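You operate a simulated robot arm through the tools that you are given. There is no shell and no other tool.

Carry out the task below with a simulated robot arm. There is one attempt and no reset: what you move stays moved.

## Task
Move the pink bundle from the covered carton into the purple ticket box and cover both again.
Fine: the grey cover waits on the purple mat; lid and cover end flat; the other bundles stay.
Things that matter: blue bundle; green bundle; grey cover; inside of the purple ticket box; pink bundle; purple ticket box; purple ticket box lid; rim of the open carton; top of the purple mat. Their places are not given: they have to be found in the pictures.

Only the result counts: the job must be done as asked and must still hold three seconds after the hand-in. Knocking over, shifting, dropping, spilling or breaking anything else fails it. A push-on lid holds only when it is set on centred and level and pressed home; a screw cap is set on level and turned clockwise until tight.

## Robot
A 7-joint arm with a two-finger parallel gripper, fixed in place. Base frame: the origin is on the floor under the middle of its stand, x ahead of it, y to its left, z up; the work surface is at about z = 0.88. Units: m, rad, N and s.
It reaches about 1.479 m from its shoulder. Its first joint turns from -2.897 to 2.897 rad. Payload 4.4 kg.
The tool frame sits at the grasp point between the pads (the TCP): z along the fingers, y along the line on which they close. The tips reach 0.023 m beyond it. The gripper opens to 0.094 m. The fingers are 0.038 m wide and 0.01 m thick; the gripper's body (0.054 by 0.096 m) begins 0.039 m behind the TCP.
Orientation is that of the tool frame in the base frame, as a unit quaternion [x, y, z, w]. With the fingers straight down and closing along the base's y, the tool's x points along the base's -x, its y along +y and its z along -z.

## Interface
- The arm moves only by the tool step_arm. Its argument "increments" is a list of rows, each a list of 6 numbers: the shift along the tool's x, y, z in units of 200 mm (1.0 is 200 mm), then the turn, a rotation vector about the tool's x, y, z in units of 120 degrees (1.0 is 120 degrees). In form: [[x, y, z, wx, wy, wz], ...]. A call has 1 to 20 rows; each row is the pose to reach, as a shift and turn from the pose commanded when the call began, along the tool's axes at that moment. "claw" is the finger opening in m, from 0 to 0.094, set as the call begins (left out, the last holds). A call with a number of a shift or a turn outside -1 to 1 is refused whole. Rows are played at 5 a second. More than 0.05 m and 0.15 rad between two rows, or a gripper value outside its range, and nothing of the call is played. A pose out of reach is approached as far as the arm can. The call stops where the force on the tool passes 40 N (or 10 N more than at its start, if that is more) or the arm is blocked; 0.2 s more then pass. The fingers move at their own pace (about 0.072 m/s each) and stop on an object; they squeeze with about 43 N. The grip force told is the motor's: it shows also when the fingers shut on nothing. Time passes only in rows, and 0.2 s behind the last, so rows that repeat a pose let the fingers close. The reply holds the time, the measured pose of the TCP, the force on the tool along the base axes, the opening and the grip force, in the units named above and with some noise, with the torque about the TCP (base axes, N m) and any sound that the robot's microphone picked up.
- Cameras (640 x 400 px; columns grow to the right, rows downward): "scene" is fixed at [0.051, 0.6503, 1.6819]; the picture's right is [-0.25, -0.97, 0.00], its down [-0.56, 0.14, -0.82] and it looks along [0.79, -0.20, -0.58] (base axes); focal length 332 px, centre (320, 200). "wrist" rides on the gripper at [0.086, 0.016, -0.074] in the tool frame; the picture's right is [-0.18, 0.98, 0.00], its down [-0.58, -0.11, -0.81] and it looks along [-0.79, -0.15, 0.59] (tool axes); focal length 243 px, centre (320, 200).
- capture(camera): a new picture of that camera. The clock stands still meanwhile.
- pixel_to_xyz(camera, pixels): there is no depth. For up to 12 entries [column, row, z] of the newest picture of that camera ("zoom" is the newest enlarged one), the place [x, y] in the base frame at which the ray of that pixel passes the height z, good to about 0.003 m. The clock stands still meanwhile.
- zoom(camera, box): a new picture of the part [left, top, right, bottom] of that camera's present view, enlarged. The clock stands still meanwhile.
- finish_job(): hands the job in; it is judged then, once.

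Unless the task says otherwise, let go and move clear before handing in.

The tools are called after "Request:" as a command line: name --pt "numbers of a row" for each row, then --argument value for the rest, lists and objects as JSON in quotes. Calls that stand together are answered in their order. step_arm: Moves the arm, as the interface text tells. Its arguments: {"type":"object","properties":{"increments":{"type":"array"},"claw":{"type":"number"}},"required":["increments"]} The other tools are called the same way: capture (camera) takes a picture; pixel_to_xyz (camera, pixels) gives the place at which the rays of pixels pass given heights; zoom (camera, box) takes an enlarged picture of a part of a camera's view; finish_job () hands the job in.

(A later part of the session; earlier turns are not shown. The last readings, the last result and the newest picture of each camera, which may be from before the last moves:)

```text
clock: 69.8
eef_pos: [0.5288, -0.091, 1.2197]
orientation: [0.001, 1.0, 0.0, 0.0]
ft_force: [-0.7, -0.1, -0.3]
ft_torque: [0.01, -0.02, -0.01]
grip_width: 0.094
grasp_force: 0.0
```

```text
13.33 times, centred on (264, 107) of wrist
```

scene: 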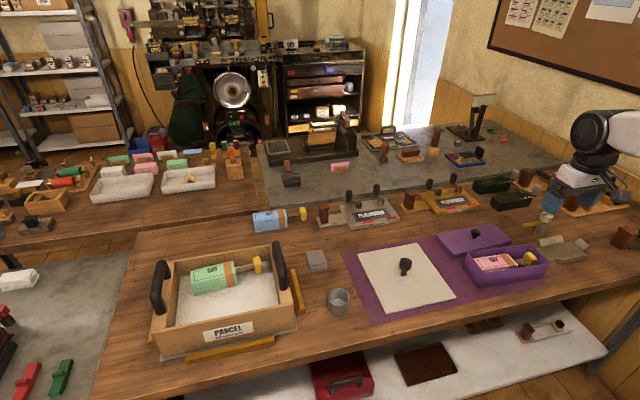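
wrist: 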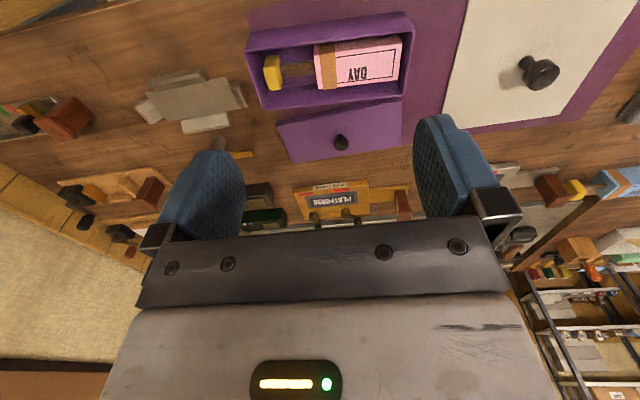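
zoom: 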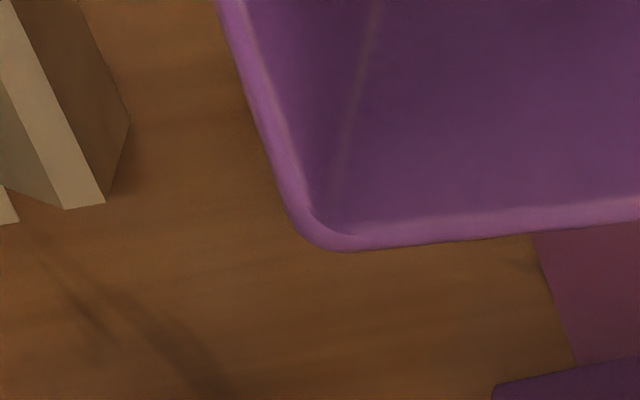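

I extrapolated the rounded corners to (241.7,50.6), (416.1,27.9), (404.2,96.1), (262.8,111.2). I average repeated queries, and zoom on the lid's corners too.

Request:
pixel_to_xyz --camera "wrist" --pixels '[[241.72, 50.56, 0.948], [416.05, 27.92, 0.948], [404.2, 96.08, 0.948], [262.77, 111.18, 0.948], [241.72, 50.56, 0.948], [416.05, 27.92, 0.948], [404.2, 96.08, 0.948], [262.77, 111.18, 0.948], [241.72, 50.56, 0.948], [416.05, 27.92, 0.948], [404.2, 96.08, 0.948], [262.77, 111.18, 0.948]]'

Request:
pixel_to_xyz --camera "wrist" --pixels '[[241.72, 50.56, 0.948], [416.05, 27.92, 0.948], [404.2, 96.08, 0.948], [262.77, 111.18, 0.948], [241.72, 50.56, 0.948], [416.05, 27.92, 0.948], [404.2, 96.08, 0.948], [262.77, 111.18, 0.948], [241.72, 50.56, 0.948], [416.05, 27.92, 0.948], [404.2, 96.08, 0.948], [262.77, 111.18, 0.948]]'

Request:
zoom --camera "wrist" --box '[256, 108, 304, 138]'

Request:
zoom --camera "wrist" --box '[380, 85, 428, 115]'

Request:
zoom --camera "wrist" --box '[376, 128, 424, 158]'

Request:
zoom --camera "wrist" --box '[270, 145, 318, 175]'

Request:
zoom --camera "wrist" --box '[316, 125, 364, 155]'

```text
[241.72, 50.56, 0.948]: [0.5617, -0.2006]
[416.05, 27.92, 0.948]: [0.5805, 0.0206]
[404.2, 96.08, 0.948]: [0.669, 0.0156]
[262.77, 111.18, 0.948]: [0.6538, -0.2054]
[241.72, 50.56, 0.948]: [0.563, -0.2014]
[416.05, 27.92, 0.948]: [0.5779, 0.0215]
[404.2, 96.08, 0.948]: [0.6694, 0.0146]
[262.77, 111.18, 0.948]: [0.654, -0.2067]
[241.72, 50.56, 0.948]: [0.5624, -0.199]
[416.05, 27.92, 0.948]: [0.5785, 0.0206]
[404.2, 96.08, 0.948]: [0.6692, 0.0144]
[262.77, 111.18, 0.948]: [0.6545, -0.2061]
```

```text
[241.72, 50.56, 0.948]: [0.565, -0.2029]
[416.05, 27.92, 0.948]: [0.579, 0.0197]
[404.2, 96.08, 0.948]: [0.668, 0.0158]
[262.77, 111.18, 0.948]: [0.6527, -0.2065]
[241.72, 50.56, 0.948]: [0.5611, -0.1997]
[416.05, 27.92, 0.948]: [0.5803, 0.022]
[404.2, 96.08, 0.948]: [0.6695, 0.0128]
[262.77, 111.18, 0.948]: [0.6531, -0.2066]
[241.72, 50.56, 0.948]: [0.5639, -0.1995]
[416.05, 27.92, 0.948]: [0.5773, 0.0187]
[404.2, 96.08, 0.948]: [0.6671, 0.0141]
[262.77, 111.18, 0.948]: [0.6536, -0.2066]
```

```text
13.33 times, centred on (280, 123) of wrist
```

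zoom: 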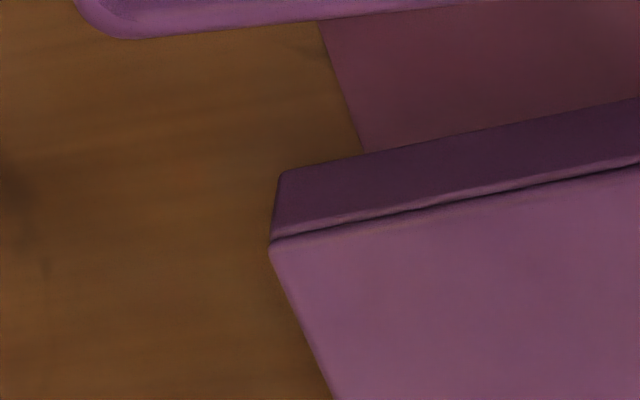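

```text
13.33 times, centred on (404, 100) of wrist
```

zoom: 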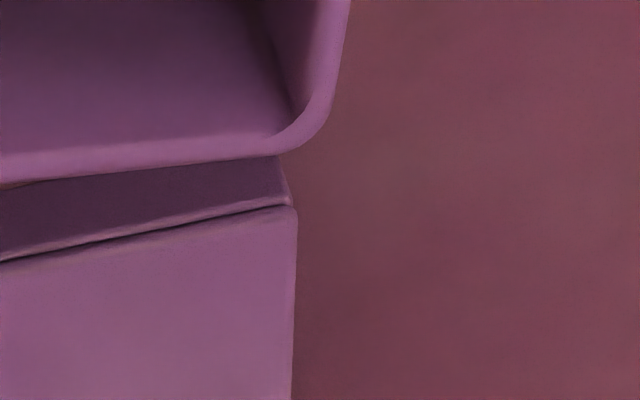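

```text
13.33 times, centred on (400, 143) of wrist
```

zoom: 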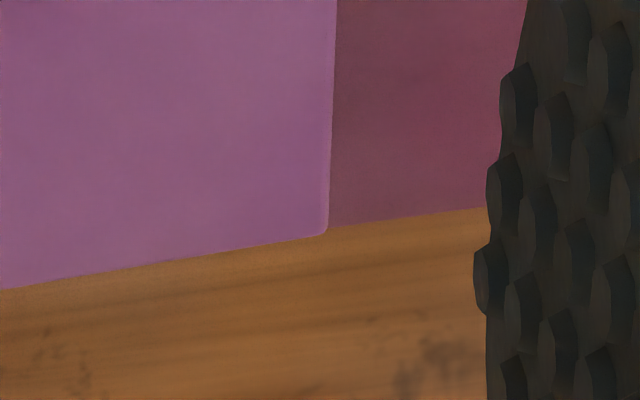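

```text
13.33 times, centred on (294, 160) of wrist
```

zoom: 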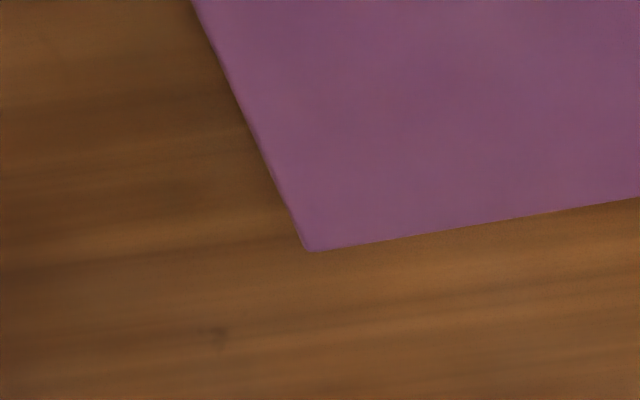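

```text
13.33 times, centred on (340, 140) of wrist
```

zoom: 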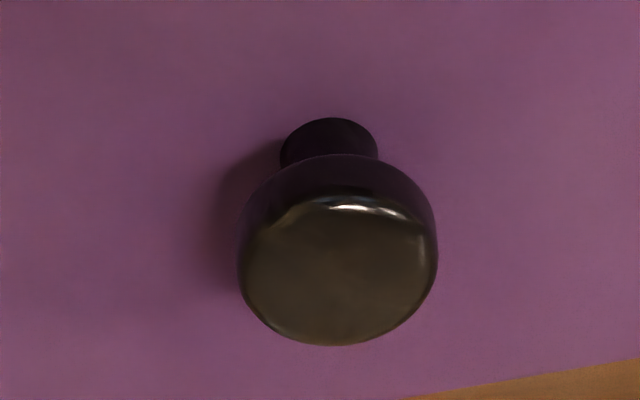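

Box average: centre ≈(0.616,-0.093), yaw ≈ -3.95°, but x depends on the assumed rim height. I'll tilt the hand 25° so the wrist camera sees the box nearly vertically, which removes that error.

Request:
step_arm --pt "-0.1 -0.01 0.05 0 0.03 0" --pt "-0.2 -0.03 0.1 0 0.06 0" --pt "-0.3 -0.05 0.15 0 0.09 0" --pt "-0.4 -0.07 0.2 0 0.12 0" --pt "-0.5 -0.09 0.25 0 0.15 0" --pt "-0.6 -0.09 0.3 0 0.18 0" --pt "-0.669 -0.09 0.363 0 0.208 0" --pt "-0.669 -0.09 0.363 0 0.208 0" --pt "-0.669 -0.09 0.363 0 0.208 0"

Request:
capture --camera "wrist"

```text
clock: 71.8
eef_pos: [0.664, -0.1083, 1.1469]
orientation: [0.0, 0.976, 0.0, -0.217]
ft_force: [0.9, -0.7, -0.6]
ft_torque: [0.0, -0.04, 0.01]
grip_width: 0.0941
grasp_force: 0.0
```

```text
taken
```

wrist: 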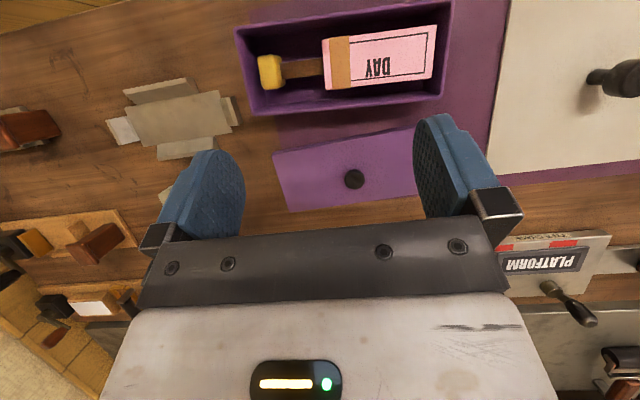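

Good near-vertical view, but the near-right box corner is cut at the image top (453,0). I shift back 2 cm.

Request:
step_arm --pt "0.045 0 0.021 0 0 0" --pt "0.0906 0 0.0423 0 0 0" --pt "0.0906 0 0.0423 0 0 0"

Request:
capture --camera "wrist"

Request:
zoom --camera "wrist" --box '[216, 30, 264, 60]'

Request:
zoom --camera "wrist" --box '[424, 4, 472, 34]'

Request:
zoom --camera "wrist" --box '[416, 92, 464, 122]'

Request:
zoom --camera "wrist" --box '[232, 112, 280, 142]'

```text
clock: 72.6
eef_pos: [0.6442, -0.1078, 1.147]
orientation: [0.0, 0.976, 0.0, -0.217]
ft_force: [0.0, 0.0, -0.3]
ft_torque: [0.02, -0.02, 0.01]
grip_width: 0.0938
grasp_force: 0.1
```

```text
taken
```

wrist: 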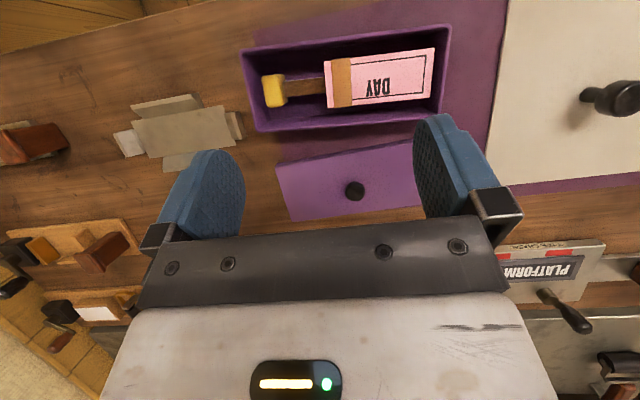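

```text
13.33 times, centred on (240, 45) of wrist
```

zoom: 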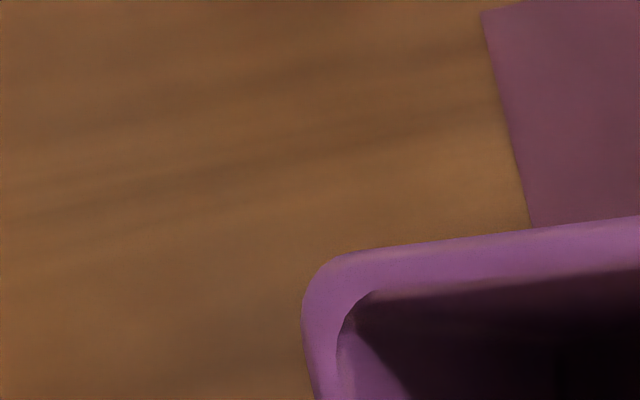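

```text
13.33 times, centred on (448, 19) of wrist
```

zoom: 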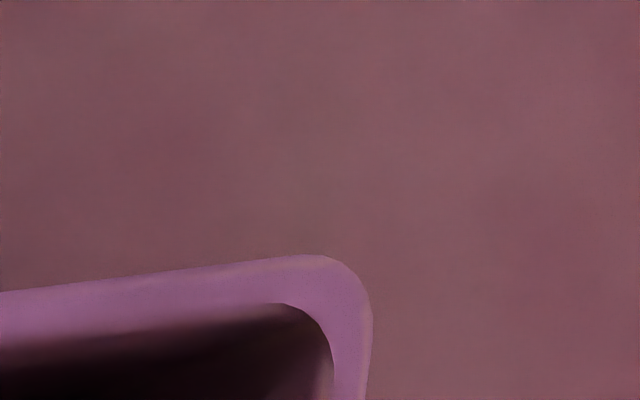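

```text
13.33 times, centred on (440, 107) of wrist
```

zoom: 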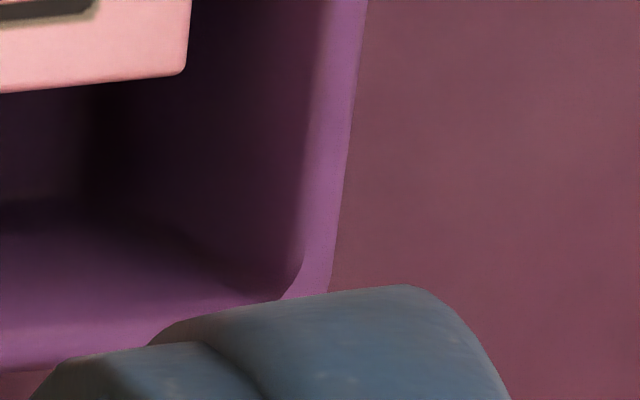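

```text
13.33 times, centred on (256, 127) of wrist
```

zoom: 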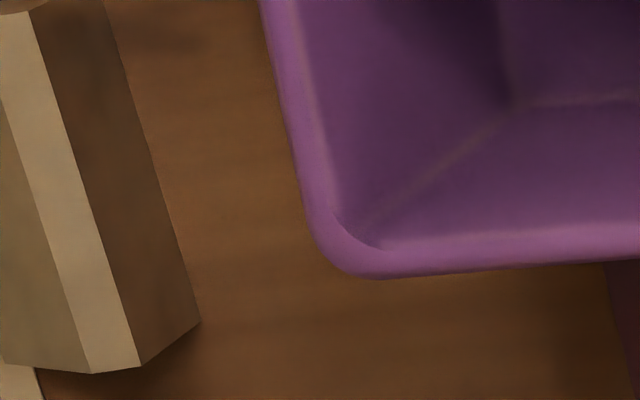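

I fitted the four rim edges to get corners (237.6,49.6), (452.8,22.2), (440.2,117.9), (256.2,133.3) in the wrist view and query them repeatedly.

Request:
pixel_to_xyz --camera "wrist" --pixels '[[237.57, 49.56, 0.948], [452.76, 22.23, 0.948], [440.2, 117.9, 0.948], [256.22, 133.27, 0.948], [237.57, 49.56, 0.948], [452.76, 22.23, 0.948], [440.2, 117.9, 0.948], [256.22, 133.27, 0.948], [237.57, 49.56, 0.948], [452.76, 22.23, 0.948], [440.2, 117.9, 0.948], [256.22, 133.27, 0.948]]'

Request:
pixel_to_xyz --camera "wrist" --pixels '[[237.57, 49.56, 0.948], [452.76, 22.23, 0.948], [440.2, 117.9, 0.948], [256.22, 133.27, 0.948], [237.57, 49.56, 0.948], [452.76, 22.23, 0.948], [440.2, 117.9, 0.948], [256.22, 133.27, 0.948], [237.57, 49.56, 0.948], [452.76, 22.23, 0.948], [440.2, 117.9, 0.948], [256.22, 133.27, 0.948]]'

Request:
pixel_to_xyz --camera "wrist" --pixels '[[237.57, 49.56, 0.948], [452.76, 22.23, 0.948], [440.2, 117.9, 0.948], [256.22, 133.27, 0.948], [237.57, 49.56, 0.948], [452.76, 22.23, 0.948], [440.2, 117.9, 0.948], [256.22, 133.27, 0.948], [237.57, 49.56, 0.938], [452.76, 22.23, 0.938], [440.2, 117.9, 0.938], [256.22, 133.27, 0.938]]'

```text
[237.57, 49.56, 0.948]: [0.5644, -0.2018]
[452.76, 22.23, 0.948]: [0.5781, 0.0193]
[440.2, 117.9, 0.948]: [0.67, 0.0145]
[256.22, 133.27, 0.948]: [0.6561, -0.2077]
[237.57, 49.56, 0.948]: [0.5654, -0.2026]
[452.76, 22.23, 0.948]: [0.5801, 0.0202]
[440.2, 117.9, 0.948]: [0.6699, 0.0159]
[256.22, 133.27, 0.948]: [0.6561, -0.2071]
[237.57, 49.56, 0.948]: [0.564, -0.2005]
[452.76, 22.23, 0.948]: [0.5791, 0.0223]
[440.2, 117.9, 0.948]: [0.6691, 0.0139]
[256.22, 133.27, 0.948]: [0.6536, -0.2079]
```

```text
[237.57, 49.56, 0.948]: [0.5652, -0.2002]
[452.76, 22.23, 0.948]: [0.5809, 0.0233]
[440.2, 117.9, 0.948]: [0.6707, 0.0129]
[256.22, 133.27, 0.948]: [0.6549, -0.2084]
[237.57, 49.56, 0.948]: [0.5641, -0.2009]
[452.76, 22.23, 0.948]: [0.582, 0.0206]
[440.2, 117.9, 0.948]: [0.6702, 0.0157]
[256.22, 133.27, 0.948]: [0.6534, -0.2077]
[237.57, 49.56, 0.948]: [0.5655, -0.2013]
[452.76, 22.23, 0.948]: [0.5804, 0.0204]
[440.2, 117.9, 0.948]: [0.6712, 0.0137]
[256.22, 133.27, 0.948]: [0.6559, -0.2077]
```

```text
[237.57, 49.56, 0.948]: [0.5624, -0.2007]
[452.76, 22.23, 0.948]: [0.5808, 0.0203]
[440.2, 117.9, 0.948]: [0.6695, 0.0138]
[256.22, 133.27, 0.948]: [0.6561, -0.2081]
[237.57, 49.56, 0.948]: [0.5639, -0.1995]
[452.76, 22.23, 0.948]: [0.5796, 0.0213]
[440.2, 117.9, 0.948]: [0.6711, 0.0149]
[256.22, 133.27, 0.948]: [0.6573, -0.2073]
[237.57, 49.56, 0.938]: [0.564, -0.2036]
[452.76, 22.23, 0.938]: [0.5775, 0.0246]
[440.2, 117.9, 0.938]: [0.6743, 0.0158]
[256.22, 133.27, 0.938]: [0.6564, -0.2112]
```

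Vertical-view box pose: centre (0.617,-0.093), yaw -4.0°, rim ≈0.950. Now the same view over the lid.

Request:
step_arm --pt "-0.15 0 -0.018 0 0 0" --pt "-0.31 0 -0.036 0 0 0" --pt "-0.47 0 -0.054 0 0 0" --pt "-0.63 0 -0.072 0 0 0" --pt "-0.785 0 -0.0905 0 0 0" --pt "-0.785 0 -0.0905 0 0 0"

Request:
capture --camera "wrist"

```text
clock: 74.0
eef_pos: [0.7917, -0.1077, 1.0978]
orientation: [0.0, 0.976, 0.0, -0.216]
ft_force: [-0.3, -0.6, 0.3]
ft_torque: [0.03, 0.03, -0.01]
grip_width: 0.0942
grasp_force: 0.1
```

```text
taken
```

wrist: 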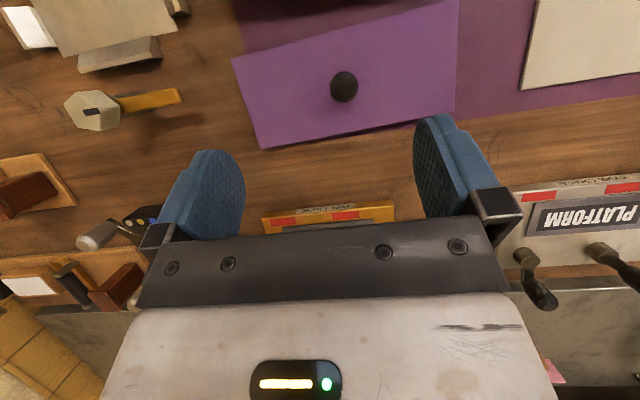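

The lid's near-right corner is just at the top edge (459,0); I shift back 1.2 cm and zoom on the corners.

Request:
step_arm --pt "0.03 0 0.013 0 0 0" --pt "0.0544 0 0.0254 0 0 0" --pt "0.0544 0 0.0254 0 0 0"

Request:
capture --camera "wrist"

Request:
zoom --camera "wrist" --box '[212, 52, 260, 82]'

Request:
zoom --camera "wrist" --box '[430, 0, 478, 30]'

Request:
zoom --camera "wrist" --box '[424, 104, 472, 134]'

Request:
zoom --camera "wrist" --box '[240, 136, 288, 166]'

Request:
zoom --camera "wrist" --box '[320, 82, 368, 112]'

```text
clock: 74.8
eef_pos: [0.7809, -0.1077, 1.098]
orientation: [0.0, 0.976, 0.0, -0.216]
ft_force: [0.8, -0.8, 0.0]
ft_torque: [-0.03, -0.02, 0.0]
grip_width: 0.0939
grasp_force: 0.1
```

```text
taken
```

wrist: 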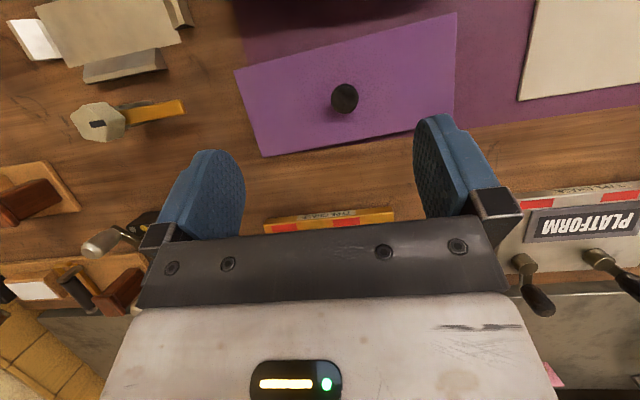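

```text
13.33 times, centred on (236, 67) of wrist
```

zoom: 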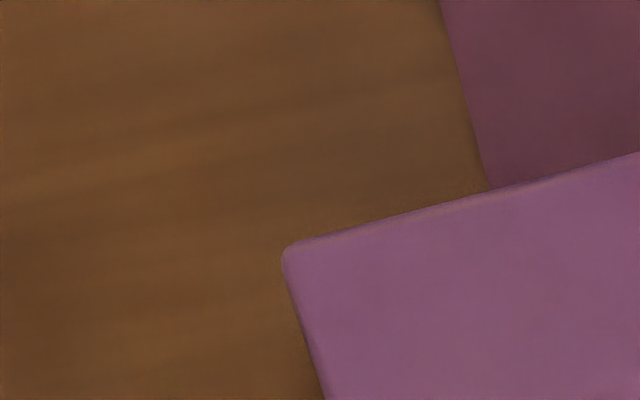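

```text
13.33 times, centred on (454, 15) of wrist
```

zoom: 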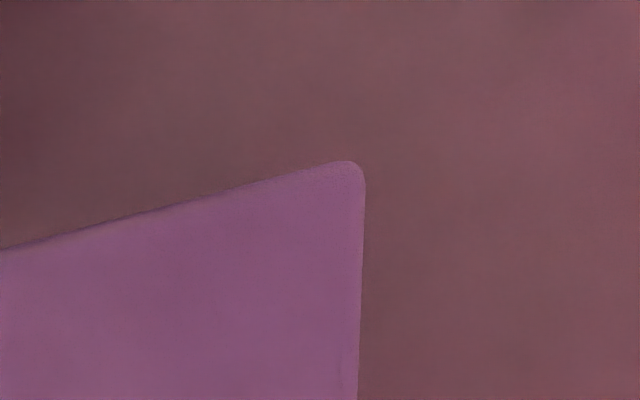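

```text
13.33 times, centred on (448, 119) of wrist
```

zoom: 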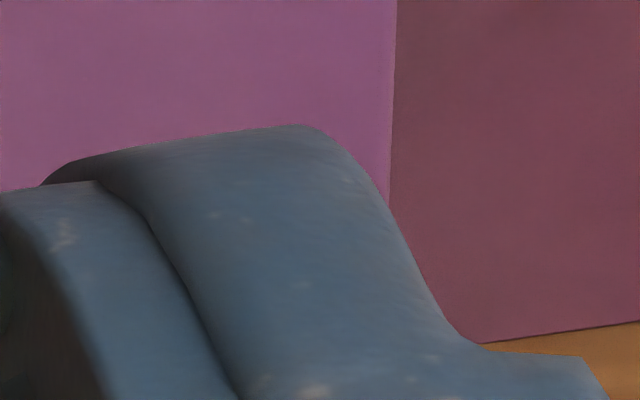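

```text
13.33 times, centred on (264, 151) of wrist
```

zoom: 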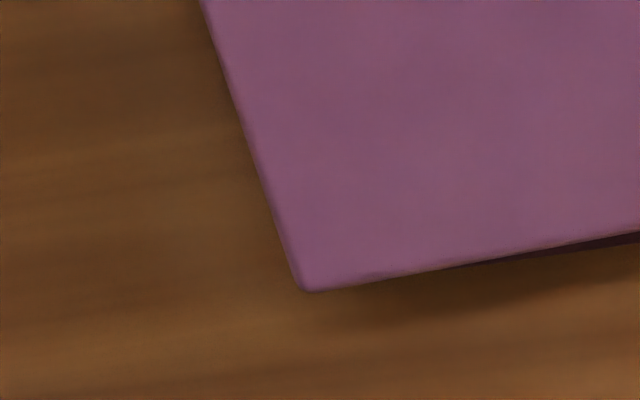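

```text
13.33 times, centred on (344, 97) of wrist
```

zoom: 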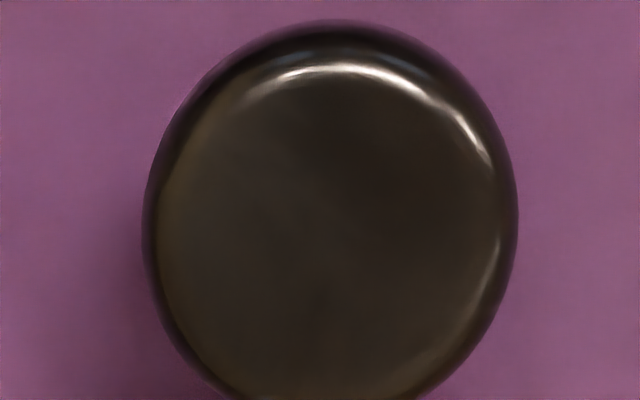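

Request:
zoom --camera "wrist" --box '[376, 116, 424, 146]'

Request:
zoom --camera "wrist" --box '[304, 75, 384, 125]'

```text
13.33 times, centred on (400, 131) of wrist
```

zoom: 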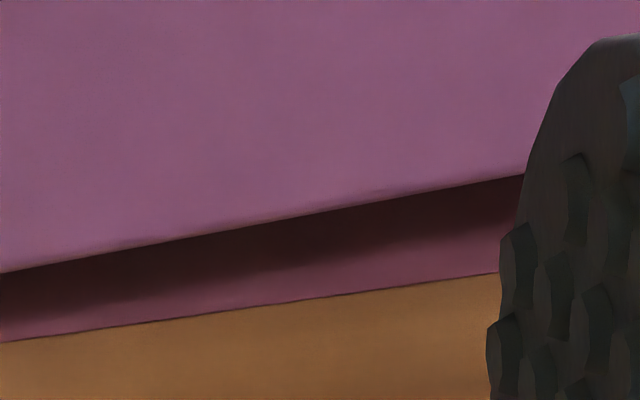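

```text
8.00 times, centred on (344, 100) of wrist
```

zoom: 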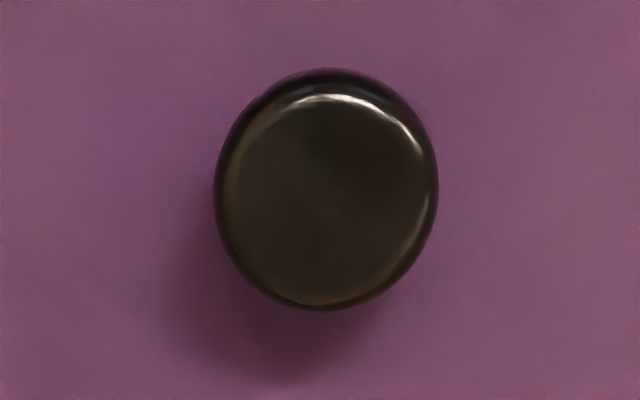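

Request:
pixel_to_xyz --camera "wrist" --pixels '[[232.86, 70.63, 0.9], [457.52, 11.47, 0.9], [453.1, 121.98, 0.9], [262.6, 158.07, 0.9], [232.86, 70.63, 0.9], [457.52, 11.47, 0.9], [453.1, 121.98, 0.9], [262.6, 158.07, 0.9], [232.86, 70.63, 0.9], [457.52, 11.47, 0.9], [453.1, 121.98, 0.9], [262.6, 158.07, 0.9]]'

Request:
pixel_to_xyz --camera "wrist" --pixels '[[232.86, 70.63, 0.9], [457.52, 11.47, 0.9], [453.1, 121.98, 0.9], [262.6, 158.07, 0.9], [232.86, 70.63, 0.9], [457.52, 11.47, 0.9], [453.1, 121.98, 0.9], [262.6, 158.07, 0.9], [232.86, 70.63, 0.9], [457.52, 11.47, 0.9], [453.1, 121.98, 0.9], [262.6, 158.07, 0.9]]'

Request:
pixel_to_xyz --camera "wrist" --pixels '[[344.7, 98.6, 0.92], [344.7, 98.6, 0.92], [344.7, 98.6, 0.92], [344.7, 98.6, 0.92], [330.6, 98.6, 0.92], [358.8, 98.6, 0.92], [330.6, 98.6, 0.92], [358.8, 98.6, 0.92], [232.86, 70.63, 0.9], [457.52, 11.47, 0.9], [453.1, 121.98, 0.9], [262.6, 158.07, 0.9]]'

```text
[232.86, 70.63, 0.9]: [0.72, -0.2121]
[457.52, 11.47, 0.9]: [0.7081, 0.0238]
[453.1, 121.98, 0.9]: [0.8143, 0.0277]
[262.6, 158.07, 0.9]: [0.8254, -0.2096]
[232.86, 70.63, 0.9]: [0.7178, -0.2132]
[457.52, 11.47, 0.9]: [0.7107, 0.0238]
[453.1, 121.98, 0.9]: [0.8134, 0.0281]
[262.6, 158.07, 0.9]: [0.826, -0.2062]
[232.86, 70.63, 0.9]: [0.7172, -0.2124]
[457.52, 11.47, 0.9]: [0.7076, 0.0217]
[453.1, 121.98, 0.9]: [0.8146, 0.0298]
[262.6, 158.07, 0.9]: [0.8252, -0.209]
```

```text
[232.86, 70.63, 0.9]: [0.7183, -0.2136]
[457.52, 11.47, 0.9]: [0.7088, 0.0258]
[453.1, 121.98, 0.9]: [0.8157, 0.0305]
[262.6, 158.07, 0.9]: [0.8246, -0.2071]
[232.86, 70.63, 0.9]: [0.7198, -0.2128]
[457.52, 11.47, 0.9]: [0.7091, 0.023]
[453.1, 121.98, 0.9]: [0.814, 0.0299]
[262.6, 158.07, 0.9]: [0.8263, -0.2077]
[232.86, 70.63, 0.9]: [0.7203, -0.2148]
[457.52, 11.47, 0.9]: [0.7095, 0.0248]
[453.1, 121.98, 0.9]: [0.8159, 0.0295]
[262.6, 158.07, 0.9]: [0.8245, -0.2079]
```

```text
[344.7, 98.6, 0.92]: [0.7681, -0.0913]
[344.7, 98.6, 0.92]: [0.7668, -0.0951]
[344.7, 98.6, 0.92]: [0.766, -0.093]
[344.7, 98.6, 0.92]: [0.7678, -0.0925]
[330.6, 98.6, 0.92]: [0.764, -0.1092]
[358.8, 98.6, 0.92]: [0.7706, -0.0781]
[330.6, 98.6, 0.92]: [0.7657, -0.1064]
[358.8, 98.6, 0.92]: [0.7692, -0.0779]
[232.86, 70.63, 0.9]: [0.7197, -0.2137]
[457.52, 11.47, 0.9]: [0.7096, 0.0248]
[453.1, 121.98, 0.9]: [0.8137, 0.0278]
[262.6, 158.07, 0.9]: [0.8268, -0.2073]
```

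Lid: centre (0.767,-0.092), yaw +2.6°, knob at its centre; so the lid must move by (-0.150,-0.001) and turn -6.6°. I un-tilt and go over the knob.

Request:
step_arm --pt "0.01 0.01 0.005 0 -0.03 0" --pt "0.02 0.02 0.01 0 -0.06 0" --pt "0.03 0.03 0.015 0 -0.09 0" --pt "0.04 0.045 0.02 0 -0.12 0" --pt "0.05 0.06 0.025 0 -0.15 0" --pt "0.0634 0.0765 0.0296 0 -0.18 0" --pt "0.0634 0.0765 0.0296 0 -0.208 0" --pt "0.0634 0.0765 0.0296 0 -0.208 0" --pt "0.0634 0.0765 0.0296 0 -0.208 0"

Request:
capture --camera "wrist"

```text
clock: 76.8
eef_pos: [0.7675, -0.0916, 1.0969]
orientation: [0.0, 1.0, 0.001, 0.0]
ft_force: [-0.4, 0.3, 0.3]
ft_torque: [-0.01, -0.04, -0.02]
grip_width: 0.0938
grasp_force: 0.1
```

```text
taken
```

wrist: 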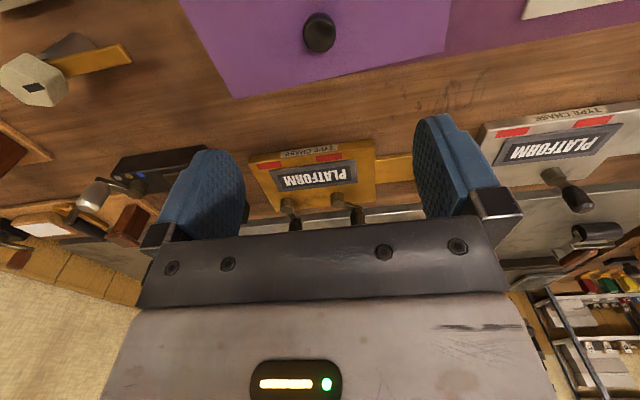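

The knob is at (319,33), on the tool axis. I descend to just above it and check.

Request:
step_arm --pt "0 0 0.12 0 0 0" --pt "0 0 0.25 0 0 0" --pt "0 0 0.38 0 0 0" --pt "0 0 0.51 0 0 0" --pt "0 0 0.62 0 0 0" --pt "0 0 0.685 0 0 0" --pt "0 0 0.685 0 0 0"

Request:
capture --camera "wrist"

Request:
zoom --camera "scene" --box '[420, 190, 570, 290]'

```text
clock: 78.4
eef_pos: [0.7692, -0.0939, 0.9605]
orientation: [0.0, 1.0, 0.001, -0.001]
ft_force: [-0.2, 0.8, -1.1]
ft_torque: [0.0, -0.02, 0.01]
grip_width: 0.0939
grasp_force: 0.0
```

```text
taken
```

wrist: 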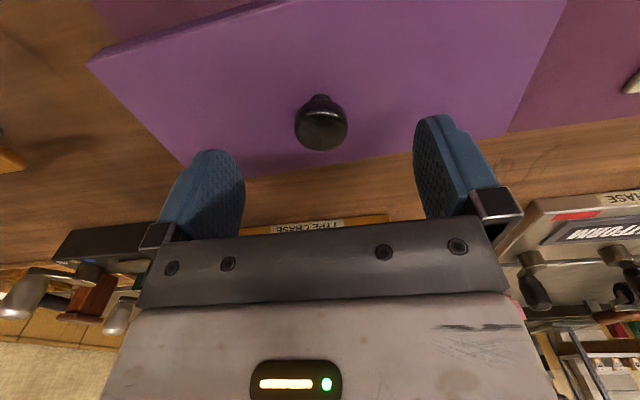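

```text
4.00 times, centred on (495, 240) of scene
```

zoom: 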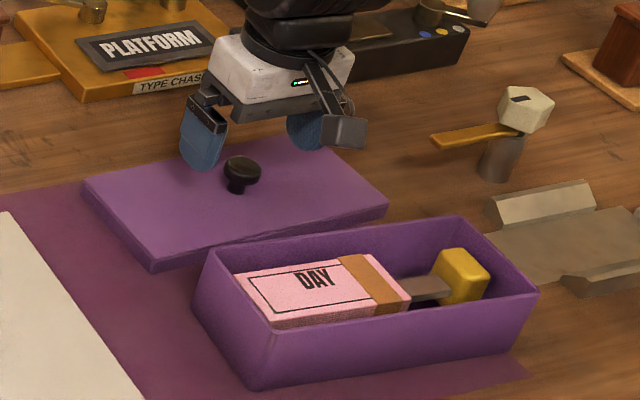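

Aligned above the knob. I lower the last 3.5 cm so the tips pass beside the knob head, just above the lid.

Request:
step_arm --pt "0 0 0.04 0 0 0" --pt "0 0 0.08 0 0 0" --pt "0 0 0.12 0 0 0" --pt "0 0 0.15 0 0 0" --pt "0 0 0.168 0 0 0" --pt "0 0 0.168 0 0 0"

Request:
capture --camera "wrist"

Request:
zoom --camera "scene" --box '[440, 200, 530, 260]'

```text
clock: 79.8
eef_pos: [0.7684, -0.0902, 0.9262]
orientation: [0.0, 1.0, 0.0, 0.001]
ft_force: [0.1, -1.0, 0.1]
ft_torque: [0.02, 0.01, 0.02]
grip_width: 0.0939
grasp_force: 0.2
```

```text
taken
```

wrist: 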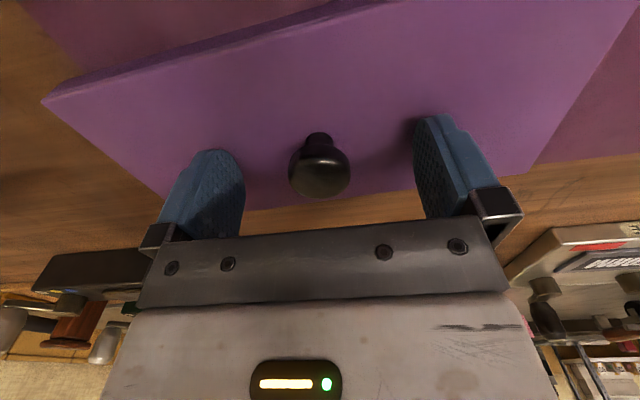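

```text
6.67 times, centred on (485, 230) of scene
```

zoom: 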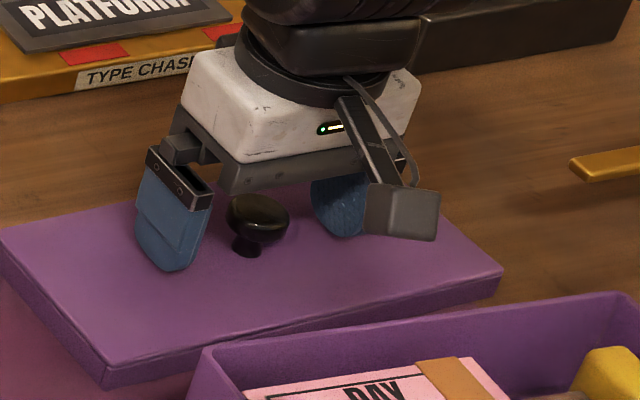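

The knob head top is level with the TCP, with tips just above the lid. I close on the knob.

Request:
step_arm --pt "0 0 0 0 0 0" --pt "0 0 0 0 0 0" --pt "0 0 0 0 0 0" --pt "0 0 0 0 0 0" --pt "0 0 0 0 0 0" --pt "0 0 0 0 0 0" --claw 0.0

Request:
capture --camera "wrist"

```text
clock: 81.2
eef_pos: [0.7682, -0.0917, 0.9266]
orientation: [0.0, 1.0, 0.0, 0.0]
ft_force: [0.6, -0.2, 0.2]
ft_torque: [-0.01, -0.04, 0.02]
grip_width: 0.0281
grasp_force: 43.2
```

```text
taken
```

wrist: 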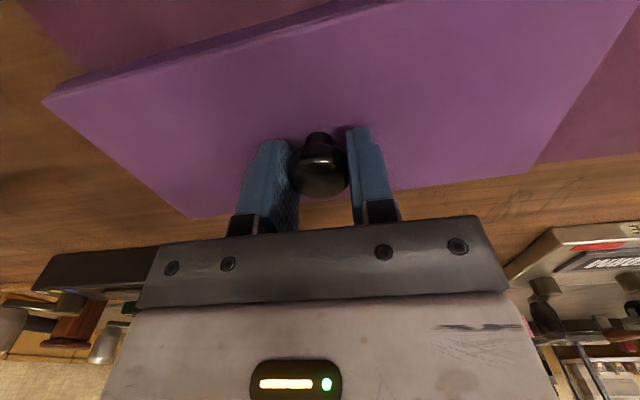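

Gripped at 0.028 m; the lid did not shift. I lift it slowly.

Request:
step_arm --pt "0 0 -0.02 0 0 0" --pt "0 0 -0.06 0 0 0" --pt "0 0 -0.12 0 0 0" --pt "0 0 -0.22 0 0 0" --pt "0 0 -0.35 0 0 0" --pt "0 0 -0.48 0 0 0" --pt "0 0 -0.55 0 0 0" --pt "0 0 -0.55 0 0 0"

Request:
capture --camera "wrist"

Request:
zoom --camera "scene" --box '[420, 180, 570, 280]'

```text
clock: 83.0
eef_pos: [0.7683, -0.0922, 1.0382]
orientation: [-0.001, 1.0, 0.0, 0.0]
ft_force: [0.0, -0.7, -0.7]
ft_torque: [-0.03, 0.0, 0.01]
grip_width: 0.0283
grasp_force: 43.4
```

```text
taken
```

wrist: 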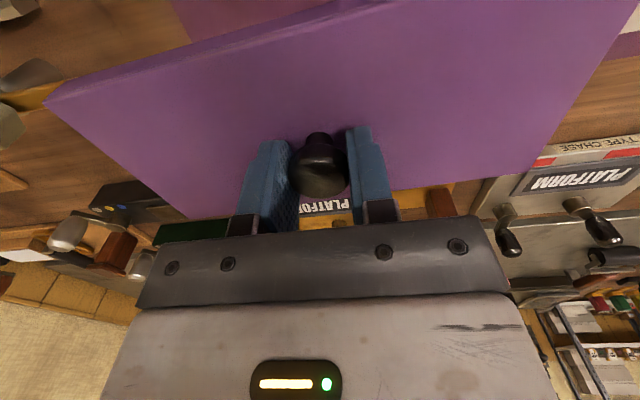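

```text
4.00 times, centred on (495, 230) of scene
```

zoom: 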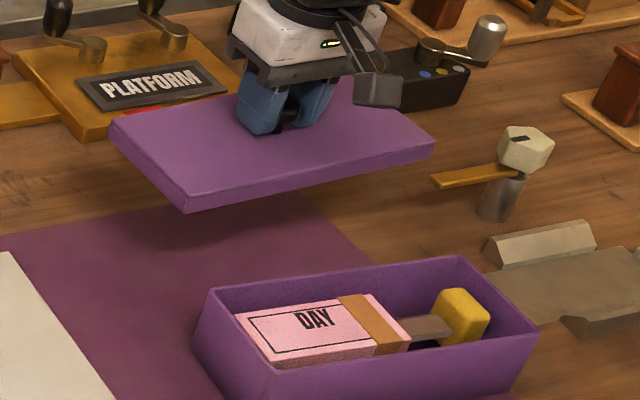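

The lid hangs level. I move it over the box: -0.150 m in x, with a +6.6° turn about tool z.

Request:
step_arm --pt "0.05 0 0 0 0 0.0" --pt "0.17 -0.002 0 0 0 0.01" --pt "0.32 -0.004 0 0 0 0.022" --pt "0.47 -0.006 0 0 0 0.034" --pt "0.62 -0.0075 0 0 0 0.046" --pt "0.71 -0.0075 0 0 0 0.053" --pt "0.7485 -0.0075 0 0 0 0.055" --pt "0.7485 -0.0075 0 0 0 0.055"

Request:
capture --camera "wrist"

Request:
zoom --camera "scene" --box '[430, 200, 580, 300]'

```text
clock: 84.8
eef_pos: [0.6176, -0.0943, 1.0366]
orientation: [0.058, 0.998, 0.0, 0.0]
ft_force: [0.2, 0.8, -0.3]
ft_torque: [0.04, -0.02, 0.03]
grip_width: 0.0285
grasp_force: 42.9
```

```text
taken
```

wrist: 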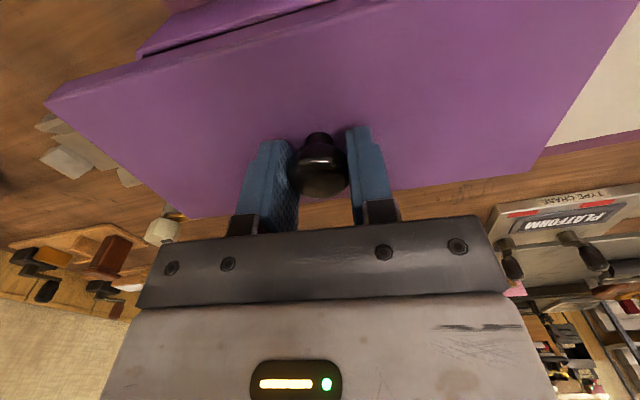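

```text
4.00 times, centred on (505, 250) of scene
```

zoom: 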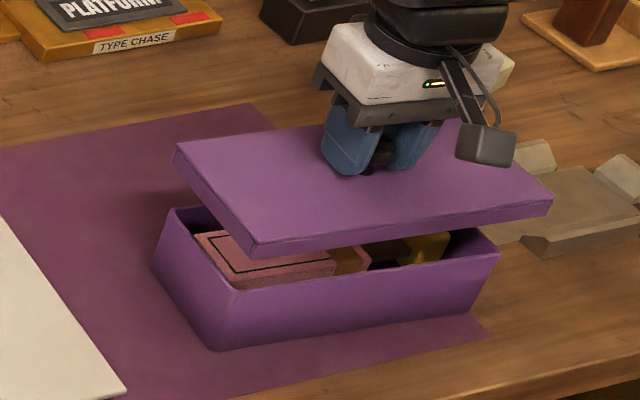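

The lid's edges look parallel to the box. I lower it to about 1 cm above the rim and compare edges.

Request:
step_arm --pt "0 0 0.05 0 0 0" --pt "0 0 0.1 0 0 0" --pt "0 0 0.15 0 0 0" --pt "0 0 0.165 0 0 0" --pt "0 0 0.165 0 0 0"

Request:
capture --camera "wrist"

Request:
zoom --camera "scene" --box '[440, 225, 500, 300]'

Request:
zoom --camera "scene" --box '[500, 225, 580, 300]'

Request:
zoom --camera "scene" --box '[430, 200, 580, 300]'

```text
clock: 86.0
eef_pos: [0.618, -0.0934, 1.0035]
orientation: [0.058, 0.998, 0.001, 0.001]
ft_force: [-0.1, -0.1, -0.8]
ft_torque: [-0.02, -0.01, 0.0]
grip_width: 0.0284
grasp_force: 43.0
```

```text
taken
```

wrist: 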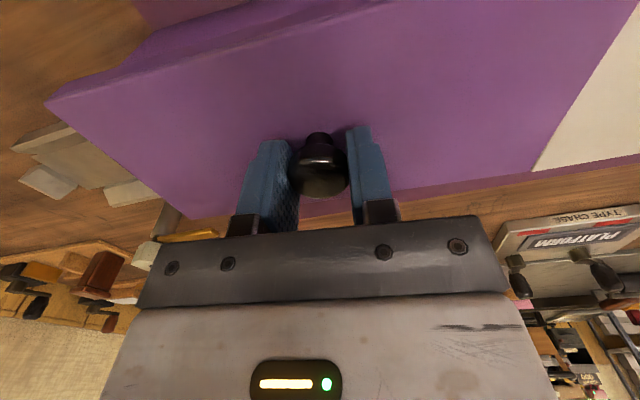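

```text
5.33 times, centred on (470, 262) of scene
```

zoom: 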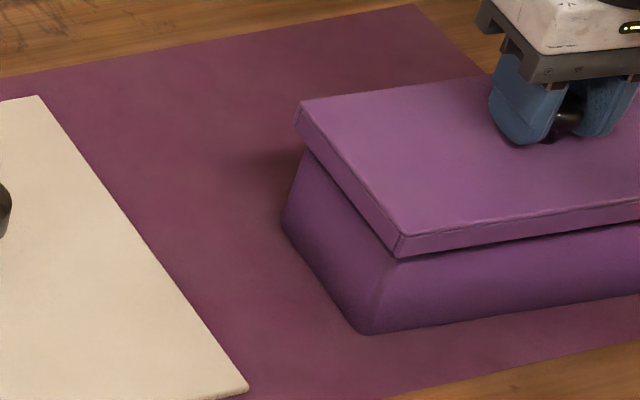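

```text
5.33 times, centred on (540, 262) of scene
```

zoom: 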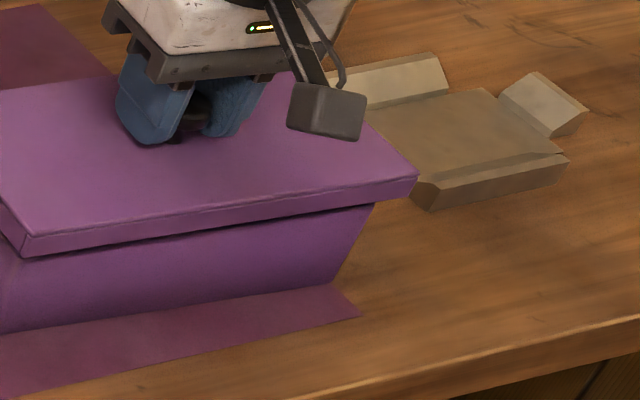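

```text
4.00 times, centred on (505, 250) of scene
```

zoom: 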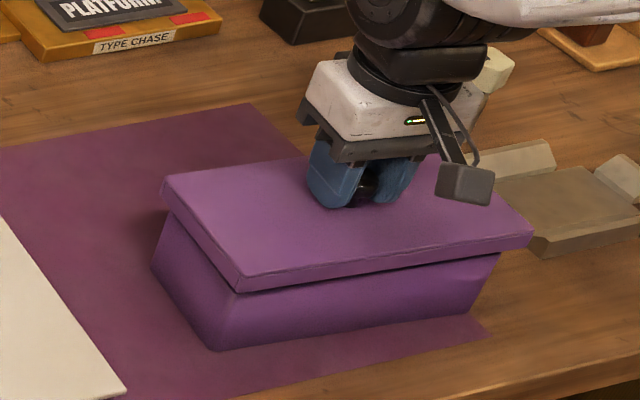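

The lid now hovers ~1 cm above the rim, covering it. I compare lid bottom corners with the known box corners numerically.

Request:
pixel_to_xyz --camera "zoom" --pixels '[[240, 292, 0.9595], [531, 247, 0.9595], [240, 292, 0.9595], [531, 247, 0.9595], [240, 277, 0.9775], [533, 232, 0.9775], [162, 179, 0.9775], [240, 277, 0.9775], [533, 232, 0.9775], [162, 179, 0.9775], [240, 277, 0.9775], [162, 179, 0.9775]]'

Request:
zoom --camera "wrist" --box '[30, 0, 190, 130]'

```text
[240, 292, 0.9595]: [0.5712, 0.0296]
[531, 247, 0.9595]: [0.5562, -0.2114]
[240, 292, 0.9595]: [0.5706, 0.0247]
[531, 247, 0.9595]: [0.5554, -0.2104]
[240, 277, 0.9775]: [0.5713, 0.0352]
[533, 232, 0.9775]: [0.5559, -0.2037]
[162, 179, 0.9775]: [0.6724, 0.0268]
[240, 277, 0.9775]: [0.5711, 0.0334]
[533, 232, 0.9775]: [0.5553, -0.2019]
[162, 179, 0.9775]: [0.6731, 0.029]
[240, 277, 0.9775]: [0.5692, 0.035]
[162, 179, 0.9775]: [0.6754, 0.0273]
```

```text
3.08 times, centred on (110, 65) of wrist
```

zoom: 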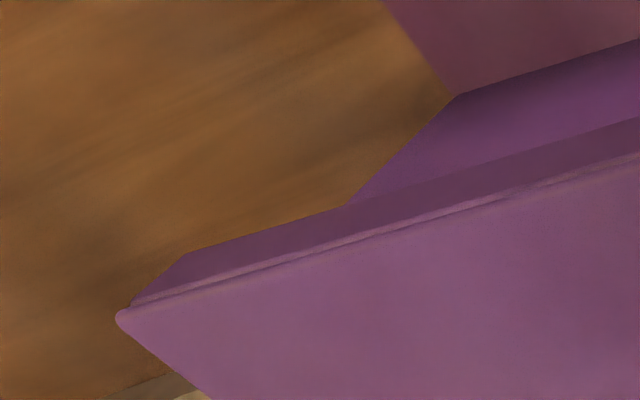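

Numbers agree within ~2 mm with being centred. I lower in small steps, watching for early contact of the skirt with the rim.

Request:
step_arm --pt "0 0 0.01 0 0 0" --pt "0 0 0.02 0 0 0" --pt "0 0 0.03 0 0 0" --pt "0 0 0.04 0 0 0" --pt "0 0 0.04 0 0 0"

Request:
step_arm --pt "0 0 0.005 0 0 0" --pt "0 0 0.01 0 0 0" --pt "0 0 0.01 0 0 0"

Request:
step_arm --pt "0 0 0.005 0 0 0" --pt "0 0 0.01 0 0 0" --pt "0 0 0.01 0 0 0"

```text
clock: 87.2
eef_pos: [0.6175, -0.0922, 0.9963]
orientation: [0.058, 0.998, 0.0, 0.0]
ft_force: [-0.5, -0.3, -1.3]
ft_torque: [0.01, 0.01, 0.06]
grip_width: 0.0286
grasp_force: 42.3
```

```text
clock: 88.0
eef_pos: [0.6176, -0.0951, 0.9939]
orientation: [0.058, 0.998, 0.001, 0.0]
ft_force: [-0.1, 0.1, -0.7]
ft_torque: [-0.01, -0.03, 0.0]
grip_width: 0.0282
grasp_force: 43.5
```

```text
clock: 88.8
eef_pos: [0.6179, -0.0946, 0.9917]
orientation: [0.058, 0.998, 0.0, -0.001]
ft_force: [0.6, 0.5, -1.5]
ft_torque: [0.0, 0.02, 0.01]
grip_width: 0.0284
grasp_force: 43.8
```

No contact at z=0.992, where the skirt should be reaching the rim. Continue.

Request:
step_arm --pt "0 0 0.005 0 0 0" --pt "0 0 0.01 0 0 0" --pt "0 0 0.01 0 0 0"

Request:
step_arm --pt "0 0 0.005 0 0 0" --pt "0 0 0.01 0 0 0" --pt "0 0 0.01 0 0 0"

Request:
zoom --camera "scene" --box '[430, 200, 580, 300]'

```text
clock: 89.6
eef_pos: [0.6179, -0.095, 0.991]
orientation: [0.058, 0.998, 0.0, 0.0]
ft_force: [-0.5, 1.1, -0.5]
ft_torque: [-0.02, 0.02, 0.03]
grip_width: 0.0285
grasp_force: 43.0
```

```text
clock: 90.4
eef_pos: [0.6172, -0.0942, 0.9887]
orientation: [0.057, 0.998, 0.0, 0.0]
ft_force: [-0.5, 0.1, -0.6]
ft_torque: [0.01, 0.0, -0.02]
grip_width: 0.0286
grasp_force: 43.1
```

```text
4.00 times, centred on (505, 250) of scene
```

zoom: 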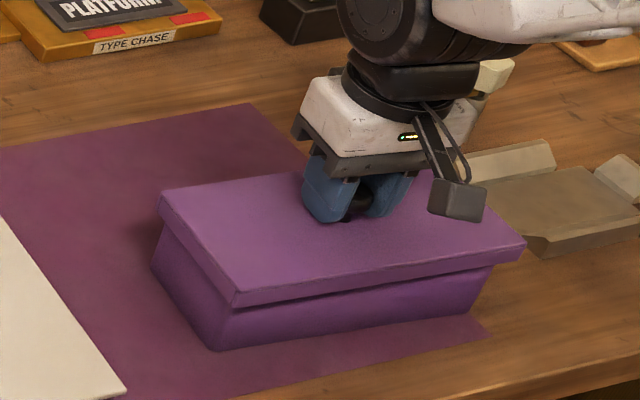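

Still free, at z≈0.988, and the lid appears to slide over the rim. Continue.

Request:
step_arm --pt "0 0 0.005 0 0 0" --pt "0 0 0.01 0 0 0" --pt "0 0 0.01 0 0 0"

Request:
step_arm --pt "0 0 0.005 0 0 0" --pt "0 0 0.01 0 0 0" --pt "0 0 0.01 0 0 0"

Request:
step_arm --pt "0 0 0.005 0 0 0" --pt "0 0 0.01 0 0 0" --pt "0 0 0.01 0 0 0"

```text
clock: 91.2
eef_pos: [0.6182, -0.094, 0.9855]
orientation: [0.058, 0.998, 0.001, 0.0]
ft_force: [0.6, -0.6, -1.0]
ft_torque: [-0.02, 0.0, -0.02]
grip_width: 0.0286
grasp_force: 42.9
```

```text
clock: 92.0
eef_pos: [0.6179, -0.0936, 0.9839]
orientation: [0.058, 0.998, 0.0, 0.001]
ft_force: [-0.4, 0.2, -0.8]
ft_torque: [0.0, 0.02, -0.02]
grip_width: 0.0283
grasp_force: 43.3
```

```text
clock: 92.8
eef_pos: [0.6186, -0.0943, 0.9808]
orientation: [0.058, 0.998, 0.0, 0.0]
ft_force: [0.3, 0.3, -0.7]
ft_torque: [0.01, 0.01, 0.0]
grip_width: 0.0283
grasp_force: 43.1
```

The skirt is now ~1 cm below rim level without touching anything. I continue to the seat.

Request:
step_arm --pt "0 0 0.005 0 0 0" --pt "0 0 0.01 0 0 0" --pt "0 0 0.01 0 0 0"

Request:
step_arm --pt "0 0 0.005 0 0 0" --pt "0 0 0.01 0 0 0" --pt "0 0 0.01 0 0 0"

Request:
zoom --camera "scene" --box '[430, 200, 580, 300]'

```text
clock: 93.6
eef_pos: [0.6175, -0.094, 0.9792]
orientation: [0.058, 0.998, 0.0, 0.001]
ft_force: [-0.1, -0.4, 0.1]
ft_torque: [0.0, -0.03, 0.01]
grip_width: 0.0285
grasp_force: 42.6
```

```text
clock: 94.4
eef_pos: [0.6179, -0.0933, 0.9782]
orientation: [0.057, 0.998, 0.0, -0.001]
ft_force: [0.6, -0.3, 0.1]
ft_torque: [0.0, -0.06, -0.1]
grip_width: 0.0283
grasp_force: 42.4
```

```text
4.00 times, centred on (505, 250) of scene
```

zoom: 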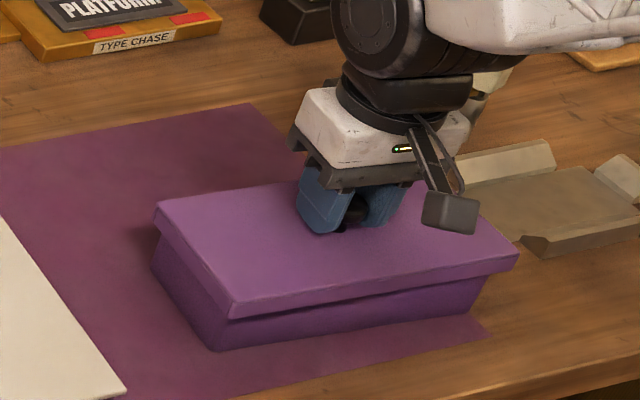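

Force begins to rise slightly; the lid is reaching its seat. I press on in 1 mm steps.

Request:
step_arm --pt "0 0 0.005 0 0 0" --pt "0 0 0.01 0 0 0" --pt "0 0 0.01 0 0 0"

Request:
step_arm --pt "0 0 0.005 0 0 0" --pt "0 0 0.01 0 0 0" --pt "0 0 0.01 0 0 0"

```text
clock: 95.2
eef_pos: [0.6182, -0.0943, 0.9765]
orientation: [0.058, 0.998, 0.0, 0.0]
ft_force: [-3.6, 1.8, 12.9]
ft_torque: [0.07, 0.32, -0.06]
grip_width: 0.0286
grasp_force: 43.3
```

```text
clock: 95.8
eef_pos: [0.6181, -0.0935, 0.9772]
orientation: [0.057, 0.998, 0.0, 0.002]
ft_force: [-0.3, 0.0, 4.1]
ft_torque: [0.02, 0.18, 0.0]
grip_width: 0.0285
grasp_force: 43.7
stopped in row 2: the force on the tool passed its limit at 42 N (the readings are from after the stop); the commanded pose is now the measured one
```

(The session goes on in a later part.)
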